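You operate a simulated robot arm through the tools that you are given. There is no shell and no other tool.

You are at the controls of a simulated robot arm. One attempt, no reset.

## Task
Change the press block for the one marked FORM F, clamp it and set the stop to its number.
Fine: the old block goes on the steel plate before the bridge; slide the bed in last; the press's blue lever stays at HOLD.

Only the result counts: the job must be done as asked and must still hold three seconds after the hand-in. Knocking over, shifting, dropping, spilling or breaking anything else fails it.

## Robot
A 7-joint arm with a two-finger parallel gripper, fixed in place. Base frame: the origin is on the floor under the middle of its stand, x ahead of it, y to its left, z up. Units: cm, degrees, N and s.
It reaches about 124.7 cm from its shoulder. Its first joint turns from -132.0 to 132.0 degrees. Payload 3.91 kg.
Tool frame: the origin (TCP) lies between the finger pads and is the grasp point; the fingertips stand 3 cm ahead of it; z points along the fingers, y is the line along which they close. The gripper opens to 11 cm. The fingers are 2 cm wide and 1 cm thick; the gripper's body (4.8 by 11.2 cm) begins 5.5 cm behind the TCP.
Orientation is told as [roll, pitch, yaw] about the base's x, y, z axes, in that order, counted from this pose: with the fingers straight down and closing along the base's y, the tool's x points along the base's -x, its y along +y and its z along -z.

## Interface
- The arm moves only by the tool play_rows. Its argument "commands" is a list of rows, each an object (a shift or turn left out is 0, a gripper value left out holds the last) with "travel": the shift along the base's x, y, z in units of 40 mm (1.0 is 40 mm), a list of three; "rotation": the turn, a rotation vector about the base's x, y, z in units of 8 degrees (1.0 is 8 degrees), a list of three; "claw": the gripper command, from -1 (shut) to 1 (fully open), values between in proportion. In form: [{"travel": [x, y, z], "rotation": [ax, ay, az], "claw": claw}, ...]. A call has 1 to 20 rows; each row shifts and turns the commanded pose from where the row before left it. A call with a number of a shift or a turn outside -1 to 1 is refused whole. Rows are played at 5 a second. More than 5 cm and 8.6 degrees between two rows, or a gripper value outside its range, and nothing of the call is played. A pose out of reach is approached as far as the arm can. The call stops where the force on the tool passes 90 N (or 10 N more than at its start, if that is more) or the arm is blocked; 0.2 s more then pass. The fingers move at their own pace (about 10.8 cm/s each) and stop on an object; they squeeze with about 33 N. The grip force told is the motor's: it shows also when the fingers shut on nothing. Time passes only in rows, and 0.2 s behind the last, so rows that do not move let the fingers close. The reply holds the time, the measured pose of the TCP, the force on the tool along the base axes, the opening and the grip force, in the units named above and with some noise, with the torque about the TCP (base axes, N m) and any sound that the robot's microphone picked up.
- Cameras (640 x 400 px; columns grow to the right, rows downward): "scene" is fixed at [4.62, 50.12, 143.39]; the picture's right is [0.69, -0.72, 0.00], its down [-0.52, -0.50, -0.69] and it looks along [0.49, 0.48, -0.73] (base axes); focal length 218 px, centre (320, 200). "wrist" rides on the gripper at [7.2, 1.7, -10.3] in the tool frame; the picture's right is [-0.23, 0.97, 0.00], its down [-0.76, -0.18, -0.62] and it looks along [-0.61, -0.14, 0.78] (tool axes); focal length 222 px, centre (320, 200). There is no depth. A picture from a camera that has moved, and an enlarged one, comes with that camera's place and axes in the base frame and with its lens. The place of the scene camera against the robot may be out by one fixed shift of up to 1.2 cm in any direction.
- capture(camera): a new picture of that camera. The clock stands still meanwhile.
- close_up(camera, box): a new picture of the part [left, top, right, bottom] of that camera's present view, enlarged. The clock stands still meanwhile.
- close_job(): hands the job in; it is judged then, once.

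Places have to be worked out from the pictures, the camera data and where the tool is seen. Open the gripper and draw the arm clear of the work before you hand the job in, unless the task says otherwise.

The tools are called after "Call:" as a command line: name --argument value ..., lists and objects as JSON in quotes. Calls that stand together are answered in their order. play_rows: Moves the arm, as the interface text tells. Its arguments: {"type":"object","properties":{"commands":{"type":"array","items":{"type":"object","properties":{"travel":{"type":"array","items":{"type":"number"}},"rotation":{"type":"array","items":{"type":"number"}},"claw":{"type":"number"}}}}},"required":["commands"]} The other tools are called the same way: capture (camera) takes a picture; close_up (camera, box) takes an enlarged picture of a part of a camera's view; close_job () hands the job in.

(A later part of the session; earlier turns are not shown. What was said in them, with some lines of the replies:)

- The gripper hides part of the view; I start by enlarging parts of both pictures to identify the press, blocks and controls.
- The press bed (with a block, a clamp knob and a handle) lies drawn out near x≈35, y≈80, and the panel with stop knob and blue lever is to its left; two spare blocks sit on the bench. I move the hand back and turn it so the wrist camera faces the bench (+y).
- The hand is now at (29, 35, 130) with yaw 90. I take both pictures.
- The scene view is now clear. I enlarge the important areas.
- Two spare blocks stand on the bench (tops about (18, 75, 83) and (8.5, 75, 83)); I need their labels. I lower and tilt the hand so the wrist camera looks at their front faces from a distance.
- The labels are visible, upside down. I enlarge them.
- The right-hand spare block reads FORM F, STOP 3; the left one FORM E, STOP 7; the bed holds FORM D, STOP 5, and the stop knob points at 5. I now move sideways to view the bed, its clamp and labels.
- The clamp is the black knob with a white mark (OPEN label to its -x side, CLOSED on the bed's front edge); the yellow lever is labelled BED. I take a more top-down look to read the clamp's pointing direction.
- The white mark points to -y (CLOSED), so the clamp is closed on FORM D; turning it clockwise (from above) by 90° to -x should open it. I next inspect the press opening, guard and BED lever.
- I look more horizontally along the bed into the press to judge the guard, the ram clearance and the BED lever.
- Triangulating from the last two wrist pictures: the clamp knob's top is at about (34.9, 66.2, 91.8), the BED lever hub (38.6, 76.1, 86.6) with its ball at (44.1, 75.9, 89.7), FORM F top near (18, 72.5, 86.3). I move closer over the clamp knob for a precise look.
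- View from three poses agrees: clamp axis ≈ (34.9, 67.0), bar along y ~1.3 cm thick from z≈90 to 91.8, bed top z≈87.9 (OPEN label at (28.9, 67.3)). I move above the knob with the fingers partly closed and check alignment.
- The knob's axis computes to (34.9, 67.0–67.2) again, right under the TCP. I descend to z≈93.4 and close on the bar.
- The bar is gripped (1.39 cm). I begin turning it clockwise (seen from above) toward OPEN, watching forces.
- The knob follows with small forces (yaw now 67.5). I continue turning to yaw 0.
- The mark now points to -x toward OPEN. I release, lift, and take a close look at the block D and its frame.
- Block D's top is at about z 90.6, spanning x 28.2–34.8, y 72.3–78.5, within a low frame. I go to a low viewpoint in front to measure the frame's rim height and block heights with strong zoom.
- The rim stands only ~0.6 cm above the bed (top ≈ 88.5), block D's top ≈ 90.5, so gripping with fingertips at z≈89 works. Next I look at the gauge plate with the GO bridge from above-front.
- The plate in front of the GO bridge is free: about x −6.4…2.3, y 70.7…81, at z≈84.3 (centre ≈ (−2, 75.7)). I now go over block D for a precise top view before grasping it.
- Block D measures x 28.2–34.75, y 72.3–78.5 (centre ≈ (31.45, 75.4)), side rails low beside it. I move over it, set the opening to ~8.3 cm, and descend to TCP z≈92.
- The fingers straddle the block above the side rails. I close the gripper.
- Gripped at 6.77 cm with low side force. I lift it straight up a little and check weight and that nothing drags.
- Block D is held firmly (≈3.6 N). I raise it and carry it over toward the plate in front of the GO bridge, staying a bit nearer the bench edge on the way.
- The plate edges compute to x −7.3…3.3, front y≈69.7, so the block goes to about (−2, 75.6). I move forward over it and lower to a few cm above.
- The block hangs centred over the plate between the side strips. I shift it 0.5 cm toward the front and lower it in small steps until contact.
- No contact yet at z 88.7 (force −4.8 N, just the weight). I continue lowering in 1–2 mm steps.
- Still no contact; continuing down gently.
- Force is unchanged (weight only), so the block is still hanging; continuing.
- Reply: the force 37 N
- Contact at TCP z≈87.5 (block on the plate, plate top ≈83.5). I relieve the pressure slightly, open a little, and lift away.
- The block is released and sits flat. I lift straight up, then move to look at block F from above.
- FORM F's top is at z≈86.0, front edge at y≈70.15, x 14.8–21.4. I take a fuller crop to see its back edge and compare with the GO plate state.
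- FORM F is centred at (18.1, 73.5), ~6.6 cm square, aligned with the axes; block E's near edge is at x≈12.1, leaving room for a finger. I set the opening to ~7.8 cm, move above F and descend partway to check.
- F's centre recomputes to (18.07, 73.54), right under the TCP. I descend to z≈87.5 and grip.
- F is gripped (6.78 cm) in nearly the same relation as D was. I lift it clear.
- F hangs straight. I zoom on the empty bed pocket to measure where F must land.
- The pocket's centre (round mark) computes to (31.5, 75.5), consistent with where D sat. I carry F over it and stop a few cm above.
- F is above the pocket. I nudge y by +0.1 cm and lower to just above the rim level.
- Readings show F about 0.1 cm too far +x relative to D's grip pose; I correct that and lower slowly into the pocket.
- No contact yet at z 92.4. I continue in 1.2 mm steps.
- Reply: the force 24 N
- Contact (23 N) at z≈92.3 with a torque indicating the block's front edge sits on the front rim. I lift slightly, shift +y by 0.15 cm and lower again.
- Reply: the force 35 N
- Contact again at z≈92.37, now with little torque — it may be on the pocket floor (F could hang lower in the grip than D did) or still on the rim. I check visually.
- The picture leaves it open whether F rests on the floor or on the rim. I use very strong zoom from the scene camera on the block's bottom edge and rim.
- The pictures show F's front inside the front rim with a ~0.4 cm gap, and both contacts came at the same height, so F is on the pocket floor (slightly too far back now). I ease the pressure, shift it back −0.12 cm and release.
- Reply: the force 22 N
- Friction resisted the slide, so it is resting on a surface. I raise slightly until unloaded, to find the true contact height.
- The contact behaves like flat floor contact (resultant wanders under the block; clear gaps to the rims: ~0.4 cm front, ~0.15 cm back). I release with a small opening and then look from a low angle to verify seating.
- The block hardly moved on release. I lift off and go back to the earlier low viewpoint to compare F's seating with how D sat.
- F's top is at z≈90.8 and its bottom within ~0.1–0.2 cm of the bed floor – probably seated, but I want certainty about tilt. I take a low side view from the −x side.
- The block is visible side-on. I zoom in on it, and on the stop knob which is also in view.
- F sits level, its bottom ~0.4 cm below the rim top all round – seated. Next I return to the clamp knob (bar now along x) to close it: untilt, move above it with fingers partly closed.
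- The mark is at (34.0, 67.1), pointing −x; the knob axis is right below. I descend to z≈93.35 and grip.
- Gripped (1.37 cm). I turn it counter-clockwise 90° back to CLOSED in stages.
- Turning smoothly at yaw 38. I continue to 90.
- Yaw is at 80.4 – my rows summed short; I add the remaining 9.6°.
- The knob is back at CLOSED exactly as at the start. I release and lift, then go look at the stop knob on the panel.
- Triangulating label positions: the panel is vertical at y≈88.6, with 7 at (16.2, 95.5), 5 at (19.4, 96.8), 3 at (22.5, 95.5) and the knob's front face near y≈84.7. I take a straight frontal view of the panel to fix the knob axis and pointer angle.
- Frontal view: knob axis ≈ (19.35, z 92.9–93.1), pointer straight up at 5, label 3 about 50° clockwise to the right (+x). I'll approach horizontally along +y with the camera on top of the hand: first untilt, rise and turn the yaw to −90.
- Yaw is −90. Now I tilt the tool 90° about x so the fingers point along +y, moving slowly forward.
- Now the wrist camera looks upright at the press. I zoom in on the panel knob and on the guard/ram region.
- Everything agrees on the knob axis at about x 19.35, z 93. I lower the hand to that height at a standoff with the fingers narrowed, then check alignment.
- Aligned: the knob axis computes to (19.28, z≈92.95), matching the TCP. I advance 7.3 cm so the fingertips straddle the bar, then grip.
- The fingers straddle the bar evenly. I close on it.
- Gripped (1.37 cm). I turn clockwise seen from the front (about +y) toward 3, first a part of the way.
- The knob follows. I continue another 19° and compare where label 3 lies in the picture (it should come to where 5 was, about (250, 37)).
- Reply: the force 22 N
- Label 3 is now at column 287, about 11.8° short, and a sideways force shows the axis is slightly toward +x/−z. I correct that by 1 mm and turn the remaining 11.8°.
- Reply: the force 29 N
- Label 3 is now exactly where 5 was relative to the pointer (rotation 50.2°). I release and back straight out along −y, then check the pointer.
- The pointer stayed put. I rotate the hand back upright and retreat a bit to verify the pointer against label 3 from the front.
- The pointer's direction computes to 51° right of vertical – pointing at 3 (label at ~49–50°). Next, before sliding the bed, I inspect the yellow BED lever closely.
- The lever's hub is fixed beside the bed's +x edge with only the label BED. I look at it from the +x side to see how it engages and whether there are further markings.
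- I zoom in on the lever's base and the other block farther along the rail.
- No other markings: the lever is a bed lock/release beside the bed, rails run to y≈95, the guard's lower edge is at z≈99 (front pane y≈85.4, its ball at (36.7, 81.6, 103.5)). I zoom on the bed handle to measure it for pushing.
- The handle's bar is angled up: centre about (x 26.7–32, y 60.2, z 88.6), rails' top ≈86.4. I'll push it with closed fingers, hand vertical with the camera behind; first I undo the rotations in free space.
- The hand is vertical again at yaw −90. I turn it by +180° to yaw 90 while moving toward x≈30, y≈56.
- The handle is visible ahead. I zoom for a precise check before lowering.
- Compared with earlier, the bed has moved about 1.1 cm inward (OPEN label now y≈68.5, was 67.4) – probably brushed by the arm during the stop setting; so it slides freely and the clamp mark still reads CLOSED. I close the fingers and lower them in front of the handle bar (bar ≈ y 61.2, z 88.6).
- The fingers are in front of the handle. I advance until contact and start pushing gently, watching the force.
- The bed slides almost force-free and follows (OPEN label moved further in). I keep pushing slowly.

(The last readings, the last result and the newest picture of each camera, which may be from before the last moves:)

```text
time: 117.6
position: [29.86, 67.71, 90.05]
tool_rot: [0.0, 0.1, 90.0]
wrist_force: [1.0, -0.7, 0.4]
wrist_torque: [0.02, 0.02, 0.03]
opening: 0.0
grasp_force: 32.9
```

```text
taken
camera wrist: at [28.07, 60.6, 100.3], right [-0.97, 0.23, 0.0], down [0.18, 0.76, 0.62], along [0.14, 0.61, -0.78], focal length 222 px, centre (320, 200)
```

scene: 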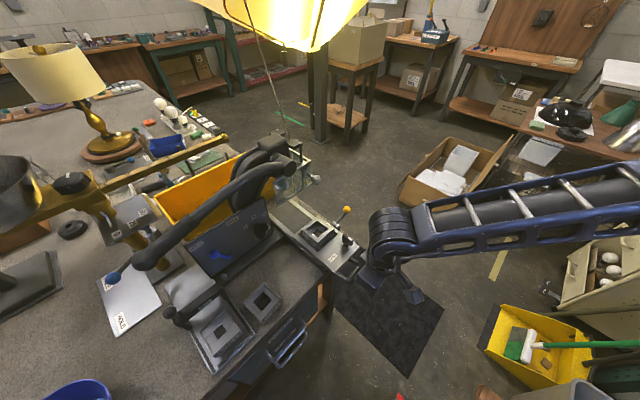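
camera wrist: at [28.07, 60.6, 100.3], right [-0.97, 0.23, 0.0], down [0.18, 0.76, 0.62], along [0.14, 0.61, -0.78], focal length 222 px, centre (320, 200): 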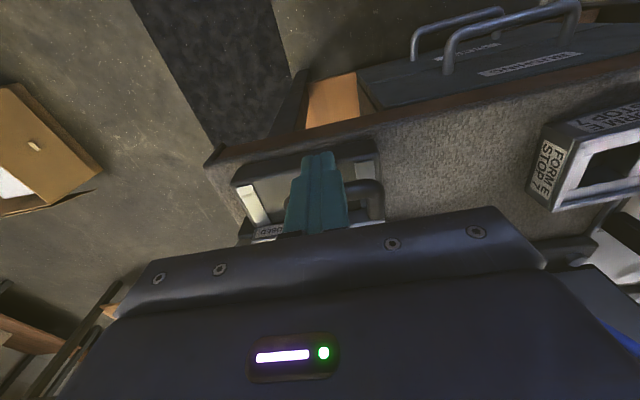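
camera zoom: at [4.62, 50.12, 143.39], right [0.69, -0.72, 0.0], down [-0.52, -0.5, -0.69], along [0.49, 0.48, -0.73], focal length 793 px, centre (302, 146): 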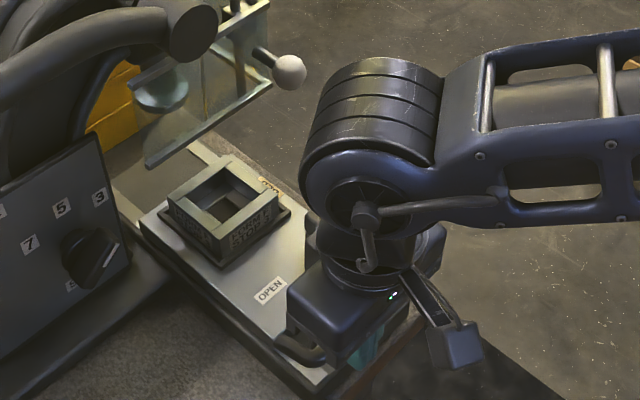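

The bed follows well; hand, guard ball and handle boss remain clear. I continue slowly.

Call:
play_rows --commands '[{"travel": [0, 0.2, 0]}, {"travel": [0, 0.2, 0]}, {"travel": [0, 0.2, 0]}, {"travel": [0, 0.2, 0]}, {}]'

Call:
close_up --camera "scene" --box '[250, 140, 380, 260]'

```text
time: 118.8
position: [29.75, 71.08, 89.99]
tool_rot: [0.1, 0.2, 89.9]
wrist_force: [0.3, 0.0, 0.4]
wrist_torque: [0.02, 0.01, 0.01]
opening: 0.01
grasp_force: 33.2
```

```text
3.33 times, centred on (315, 200) of scene
camera zoom: at [4.62, 50.12, 143.39], right [0.69, -0.72, 0.0], down [-0.52, -0.5, -0.69], along [0.49, 0.48, -0.73], focal length 727 px, centre (337, 200)
```

zoom: 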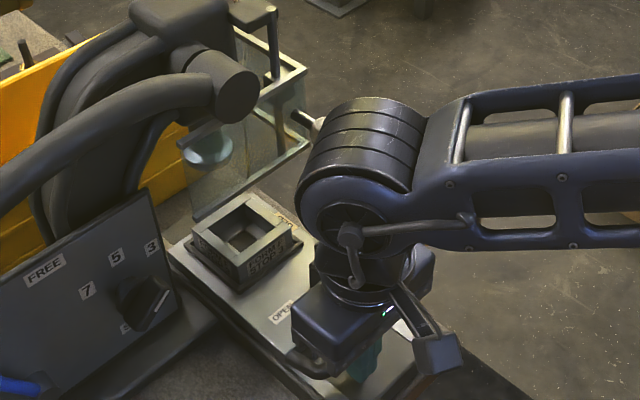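

Shift so far ≈12.5 cm, F passing beneath the guard (bottom z≈99, F top ≈90.8). I continue in small steps until the end stop is felt.

Call:
play_rows --commands '[{"travel": [0, 0.1, 0]}, {"travel": [0, 0.1, 0]}, {"travel": [0, 0.1, 0]}, {}]'

```text
time: 119.8
position: [29.97, 72.22, 90.01]
tool_rot: [0.1, 0.2, 90.1]
wrist_force: [-0.1, -1.1, 0.3]
wrist_torque: [-0.04, -0.03, 0.04]
opening: 0.0
grasp_force: 32.6
```

Still free (y 72.2). I continue in 4 mm steps.

Call:
play_rows --commands '[{"travel": [0, 0.1, 0]}, {"travel": [0, 0.1, 0]}, {"travel": [0, 0.05, 0]}, {}]'

Call:
close_up --camera "scene" --box '[250, 140, 380, 260]'

```text
time: 120.8
position: [29.69, 73.06, 89.93]
tool_rot: [0.0, 0.1, 90.0]
wrist_force: [-0.2, 0.8, 0.3]
wrist_torque: [0.0, 0.0, 0.0]
opening: 0.0
grasp_force: 32.5
```

```text
3.33 times, centred on (315, 200) of scene
camera zoom: at [4.62, 50.12, 143.39], right [0.69, -0.72, 0.0], down [-0.52, -0.5, -0.69], along [0.49, 0.48, -0.73], focal length 727 px, centre (337, 200)
```

zoom: 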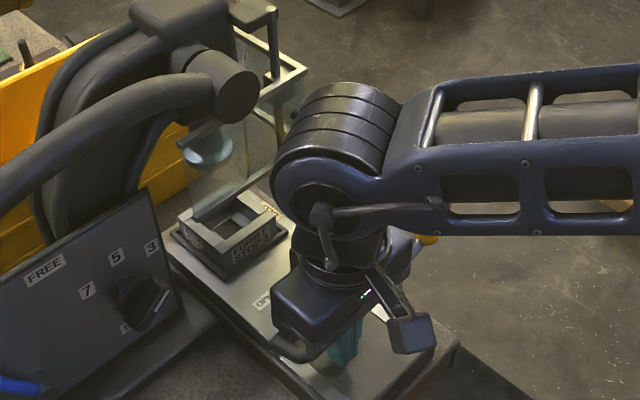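

F is nearly under the ram; still no resistance. I continue with 2 mm steps, watching for the stop.

Call:
play_rows --commands '[{"travel": [0, 0.05, 0]}, {"travel": [0, 0.05, 0]}, {"travel": [0, 0.05, 0]}, {}]'

```text
time: 121.8
position: [29.9, 73.88, 89.92]
tool_rot: [0.0, 0.1, 90.0]
wrist_force: [0.0, 0.3, -0.2]
wrist_torque: [-0.02, -0.01, 0.01]
opening: 0.0
grasp_force: 32.4
```

Still no stop at y 73.9. I check the picture to see the bed's position against the rail ends and the ram.

Call:
close_up --camera "scene" --box '[260, 150, 350, 250]'

Call:
capture --camera "wrist"

Call:
close_up --camera "wrist" --box '[220, 120, 420, 240]'

```text
4.00 times, centred on (305, 200) of scene
camera zoom: at [4.62, 50.12, 143.39], right [0.69, -0.72, 0.0], down [-0.52, -0.5, -0.69], along [0.49, 0.48, -0.73], focal length 873 px, centre (380, 200)
```

zoom: 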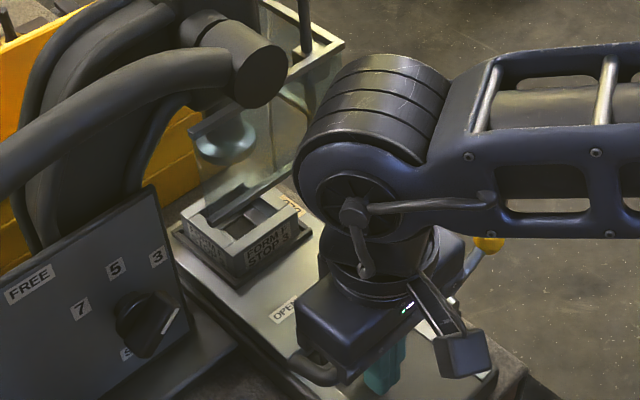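

```text
taken
camera wrist: at [28.08, 66.54, 100.22], right [-0.97, 0.23, 0.0], down [0.18, 0.76, 0.62], along [0.14, 0.61, -0.78], focal length 222 px, centre (320, 200)
```

wrist: 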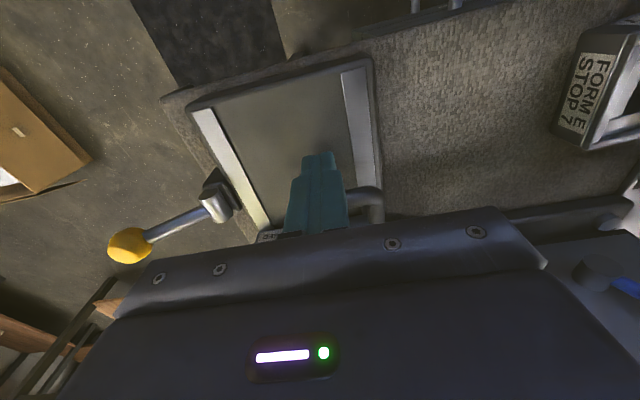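

```text
3.20 times, centred on (320, 180) of wrist
camera zoom: at [28.08, 66.54, 100.22], right [-0.97, 0.23, 0.0], down [0.18, 0.76, 0.62], along [0.14, 0.61, -0.78], focal length 711 px, centre (320, 264)
```

zoom: 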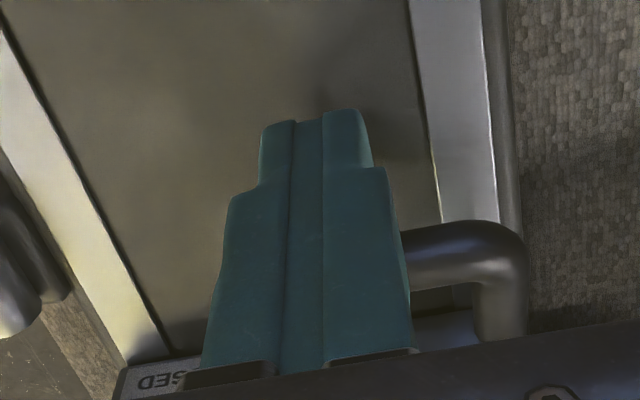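

The bed's front has now passed the lever hub, and the rails are uncovered in front. I continue in 2 mm steps to find the end stop.

Call:
play_rows --commands '[{"travel": [0, 0.05, 0]}, {"travel": [0, 0.05, 0]}, {"travel": [0, 0.05, 0]}, {}]'

```text
time: 122.8
position: [29.9, 74.43, 89.98]
tool_rot: [0.0, 0.1, 90.0]
wrist_force: [1.0, -6.5, 0.9]
wrist_torque: [-0.06, 0.01, -0.06]
opening: 0.01
grasp_force: 33.3
```

A resistance of 6.5 N appears at y 74.4 – likely the end stop. I press 1–2 mm more to confirm.

Call:
play_rows --commands '[{"travel": [0, 0.03, 0]}, {"travel": [0, 0.03, 0]}, {}]'

Call:
close_up --camera "scene" --box '[260, 150, 350, 250]'

```text
time: 123.6
position: [29.77, 74.35, 90.07]
tool_rot: [0.0, 0.3, 90.0]
wrist_force: [3.3, -64.0, 6.8]
wrist_torque: [-0.86, -0.17, -0.12]
opening: 0.0
grasp_force: 32.8
```

```text
4.00 times, centred on (305, 200) of scene
camera zoom: at [4.62, 50.12, 143.39], right [0.69, -0.72, 0.0], down [-0.52, -0.5, -0.69], along [0.49, 0.48, -0.73], focal length 873 px, centre (380, 200)
```

zoom: 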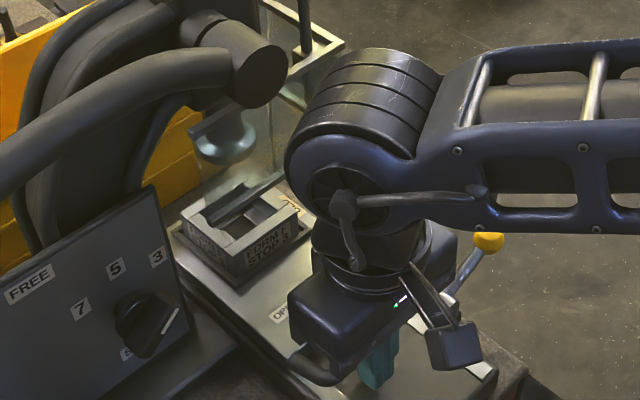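

A firm stop: −64 N at bar height with no further motion, so the bed is fully in. I back off along −y, then rise, and check that the bed stays.

Call:
play_rows --commands '[{"travel": [0, -0.1, 0]}, {"travel": [0, -0.2, 0]}, {"travel": [0, -0.5, 0]}, {"travel": [0, -0.8, 0]}, {"travel": [0, -0.9, 0.2]}, {"travel": [0, -0.9, 0.5]}, {"travel": [0, -0.6, 0.9]}, {"travel": [0, -0.3, 1]}, {"travel": [0, -0.3, 1]}, {}]'

Call:
capture --camera "scene"

Call:
capture --camera "wrist"

```text
time: 125.8
position: [29.65, 56.32, 104.56]
tool_rot: [0.0, 0.1, 89.9]
wrist_force: [-0.3, -0.2, -0.2]
wrist_torque: [0.03, -0.01, 0.05]
opening: 0.02
grasp_force: 33.1
```

```text
taken
```

scene: 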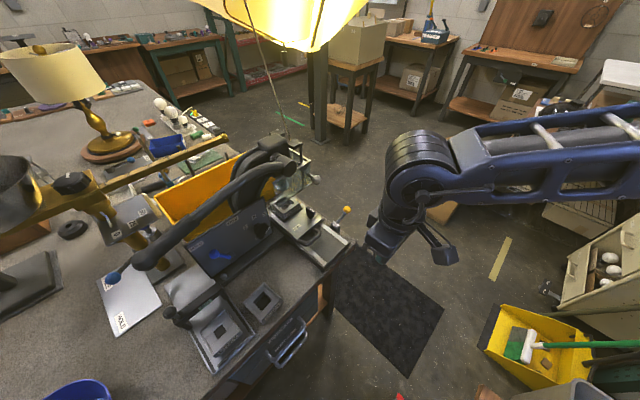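

```text
taken
camera wrist: at [27.91, 49.0, 114.78], right [-0.97, 0.23, 0.0], down [0.18, 0.76, 0.62], along [0.14, 0.61, -0.78], focal length 222 px, centre (320, 200)
```

wrist: 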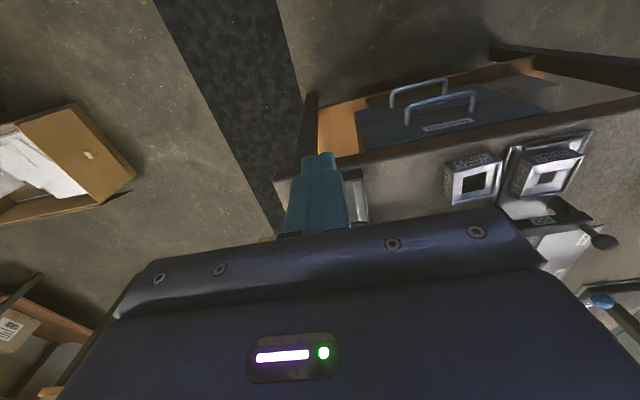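

The hand is clear. I zoom the scene on the bed, the lever, panel, and plate.

Call:
close_up --camera "scene" --box '[250, 160, 370, 280]'

Call:
close_up --camera "scene" --box '[160, 200, 300, 370]'

Call:
close_up --camera "scene" --box '[265, 185, 325, 245]'

```text
3.33 times, centred on (310, 220) of scene
camera zoom: at [4.62, 50.12, 143.39], right [0.69, -0.72, 0.0], down [-0.52, -0.5, -0.69], along [0.49, 0.48, -0.73], focal length 727 px, centre (353, 133)
```

zoom: 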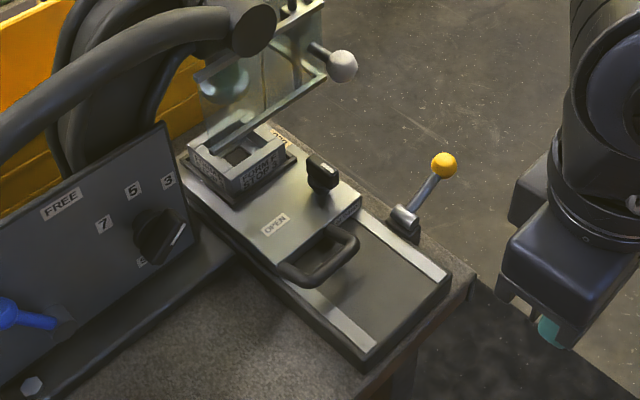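

```text
2.35 times, centred on (230, 285) of scene
camera zoom: at [4.62, 50.12, 143.39], right [0.69, -0.72, 0.0], down [-0.52, -0.5, -0.69], along [0.49, 0.48, -0.73], focal length 513 px, centre (532, 0)
```

zoom: 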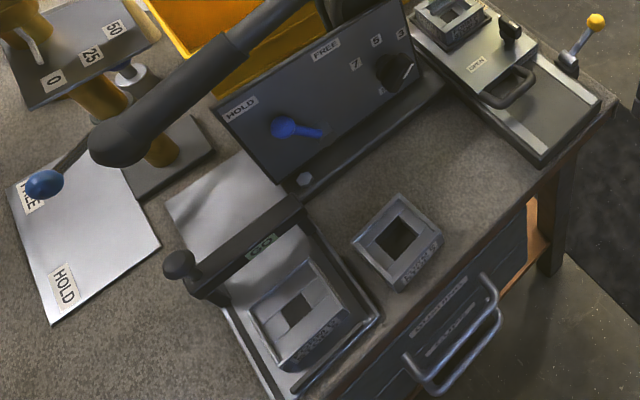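

```text
6.67 times, centred on (295, 215) of scene
camera zoom: at [4.62, 50.12, 143.39], right [0.69, -0.72, 0.0], down [-0.52, -0.5, -0.69], along [0.49, 0.48, -0.73], focal length 1454 px, centre (487, 100)
```

zoom: 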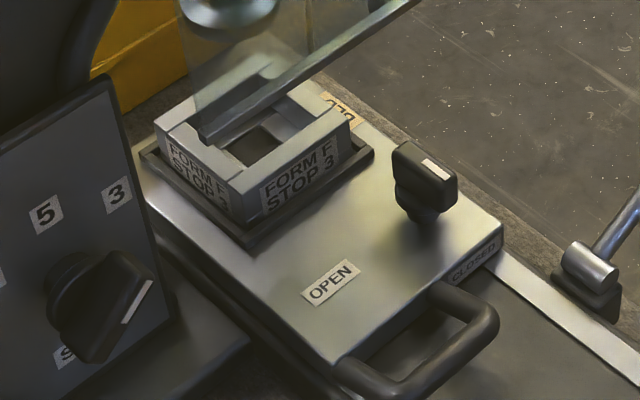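

Everything reads right: bed fully in with FORM F beneath the ram, clamp at CLOSED, stop pointer at 3, blue lever at HOLD, FORM D on the plate in front of the GO bridge, E untouched. I open the gripper and draw the arm well clear, then make a last check that nothing drifts.

Call:
play_rows --commands '[{"travel": [0, -0.3, 0.7], "claw": 0}, {"travel": [0, -0.4, 0.8], "claw": 1}, {"travel": [0, -0.5, 0.8], "claw": 1}, {"travel": [0, -0.5, 0.8], "claw": 1}, {"travel": [0, -0.5, 0.6], "claw": 1}, {"travel": [0, -0.5, 0.4]}, {}, {}, {}, {}, {}, {}, {}, {}, {}, {}]'

Call:
capture --camera "scene"

Call:
close_up --camera "scene" --box '[265, 185, 325, 245]'

Call:
close_up --camera "scene" --box '[180, 260, 300, 370]'

```text
time: 129.2
position: [29.84, 45.37, 120.79]
tool_rot: [0.0, 0.1, 89.9]
wrist_force: [0.7, -0.7, 0.8]
wrist_torque: [-0.02, 0.0, -0.01]
opening: 11.0
grasp_force: 0.1
```

```text
taken
```

scene: 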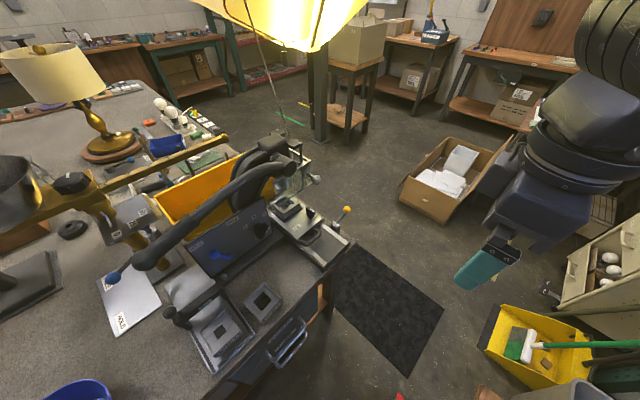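

```text
6.67 times, centred on (295, 215) of scene
camera zoom: at [4.62, 50.12, 143.39], right [0.69, -0.72, 0.0], down [-0.52, -0.5, -0.69], along [0.49, 0.48, -0.73], focal length 1454 px, centre (487, 100)
```

zoom: 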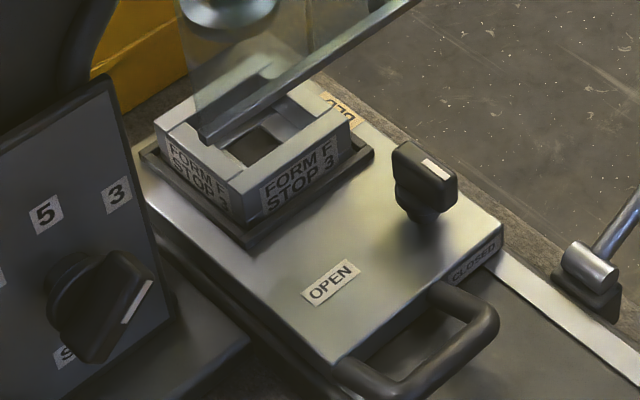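

```text
3.64 times, centred on (240, 315) of scene
camera zoom: at [4.62, 50.12, 143.39], right [0.69, -0.72, 0.0], down [-0.52, -0.5, -0.69], along [0.49, 0.48, -0.73], focal length 793 px, centre (611, -218)
```

zoom: 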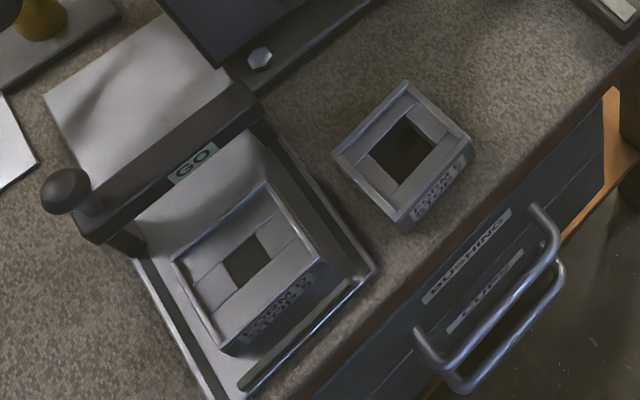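

Nothing has drifted over two seconds with the arm clear: bed in, F seated and clamped, stop at 3, D on the plate before the bridge, blue lever at HOLD. I hand the job in.

Call:
close_job

```text
The job is handed in.
```

I finished the block change and handed the job in. I don't have the verdict yet. In the last pictures, with the arm clear and nothing drifting:

- **New block:** FORM F sits in the bed pocket, level and inside the rims. The clamp knob is back at CLOSED.
- **Stop:** the pointer is at 3, FORM F's number. I measured it about 51° right of vertical, with the label at about 49–50°.
- **Old block:** FORM D is on the steel plate in front of the GO bridge.
- **Bed:** I slid it in last, until it met a firm end stop, so FORM F is under the ram.
- **Blue lever:** still at HOLD. I did not touch it.

- **Early bed movement:** the bed had already moved about 1 cm inward before I pushed it. The arm probably brushed its handle while I was setting the stop. Nothing else appears to have shifted, and FORM E is where it was.
- **Yellow lever:** I left the yellow lever beside the bed as I found it. The bed slid freely, so the lever was not locking it.
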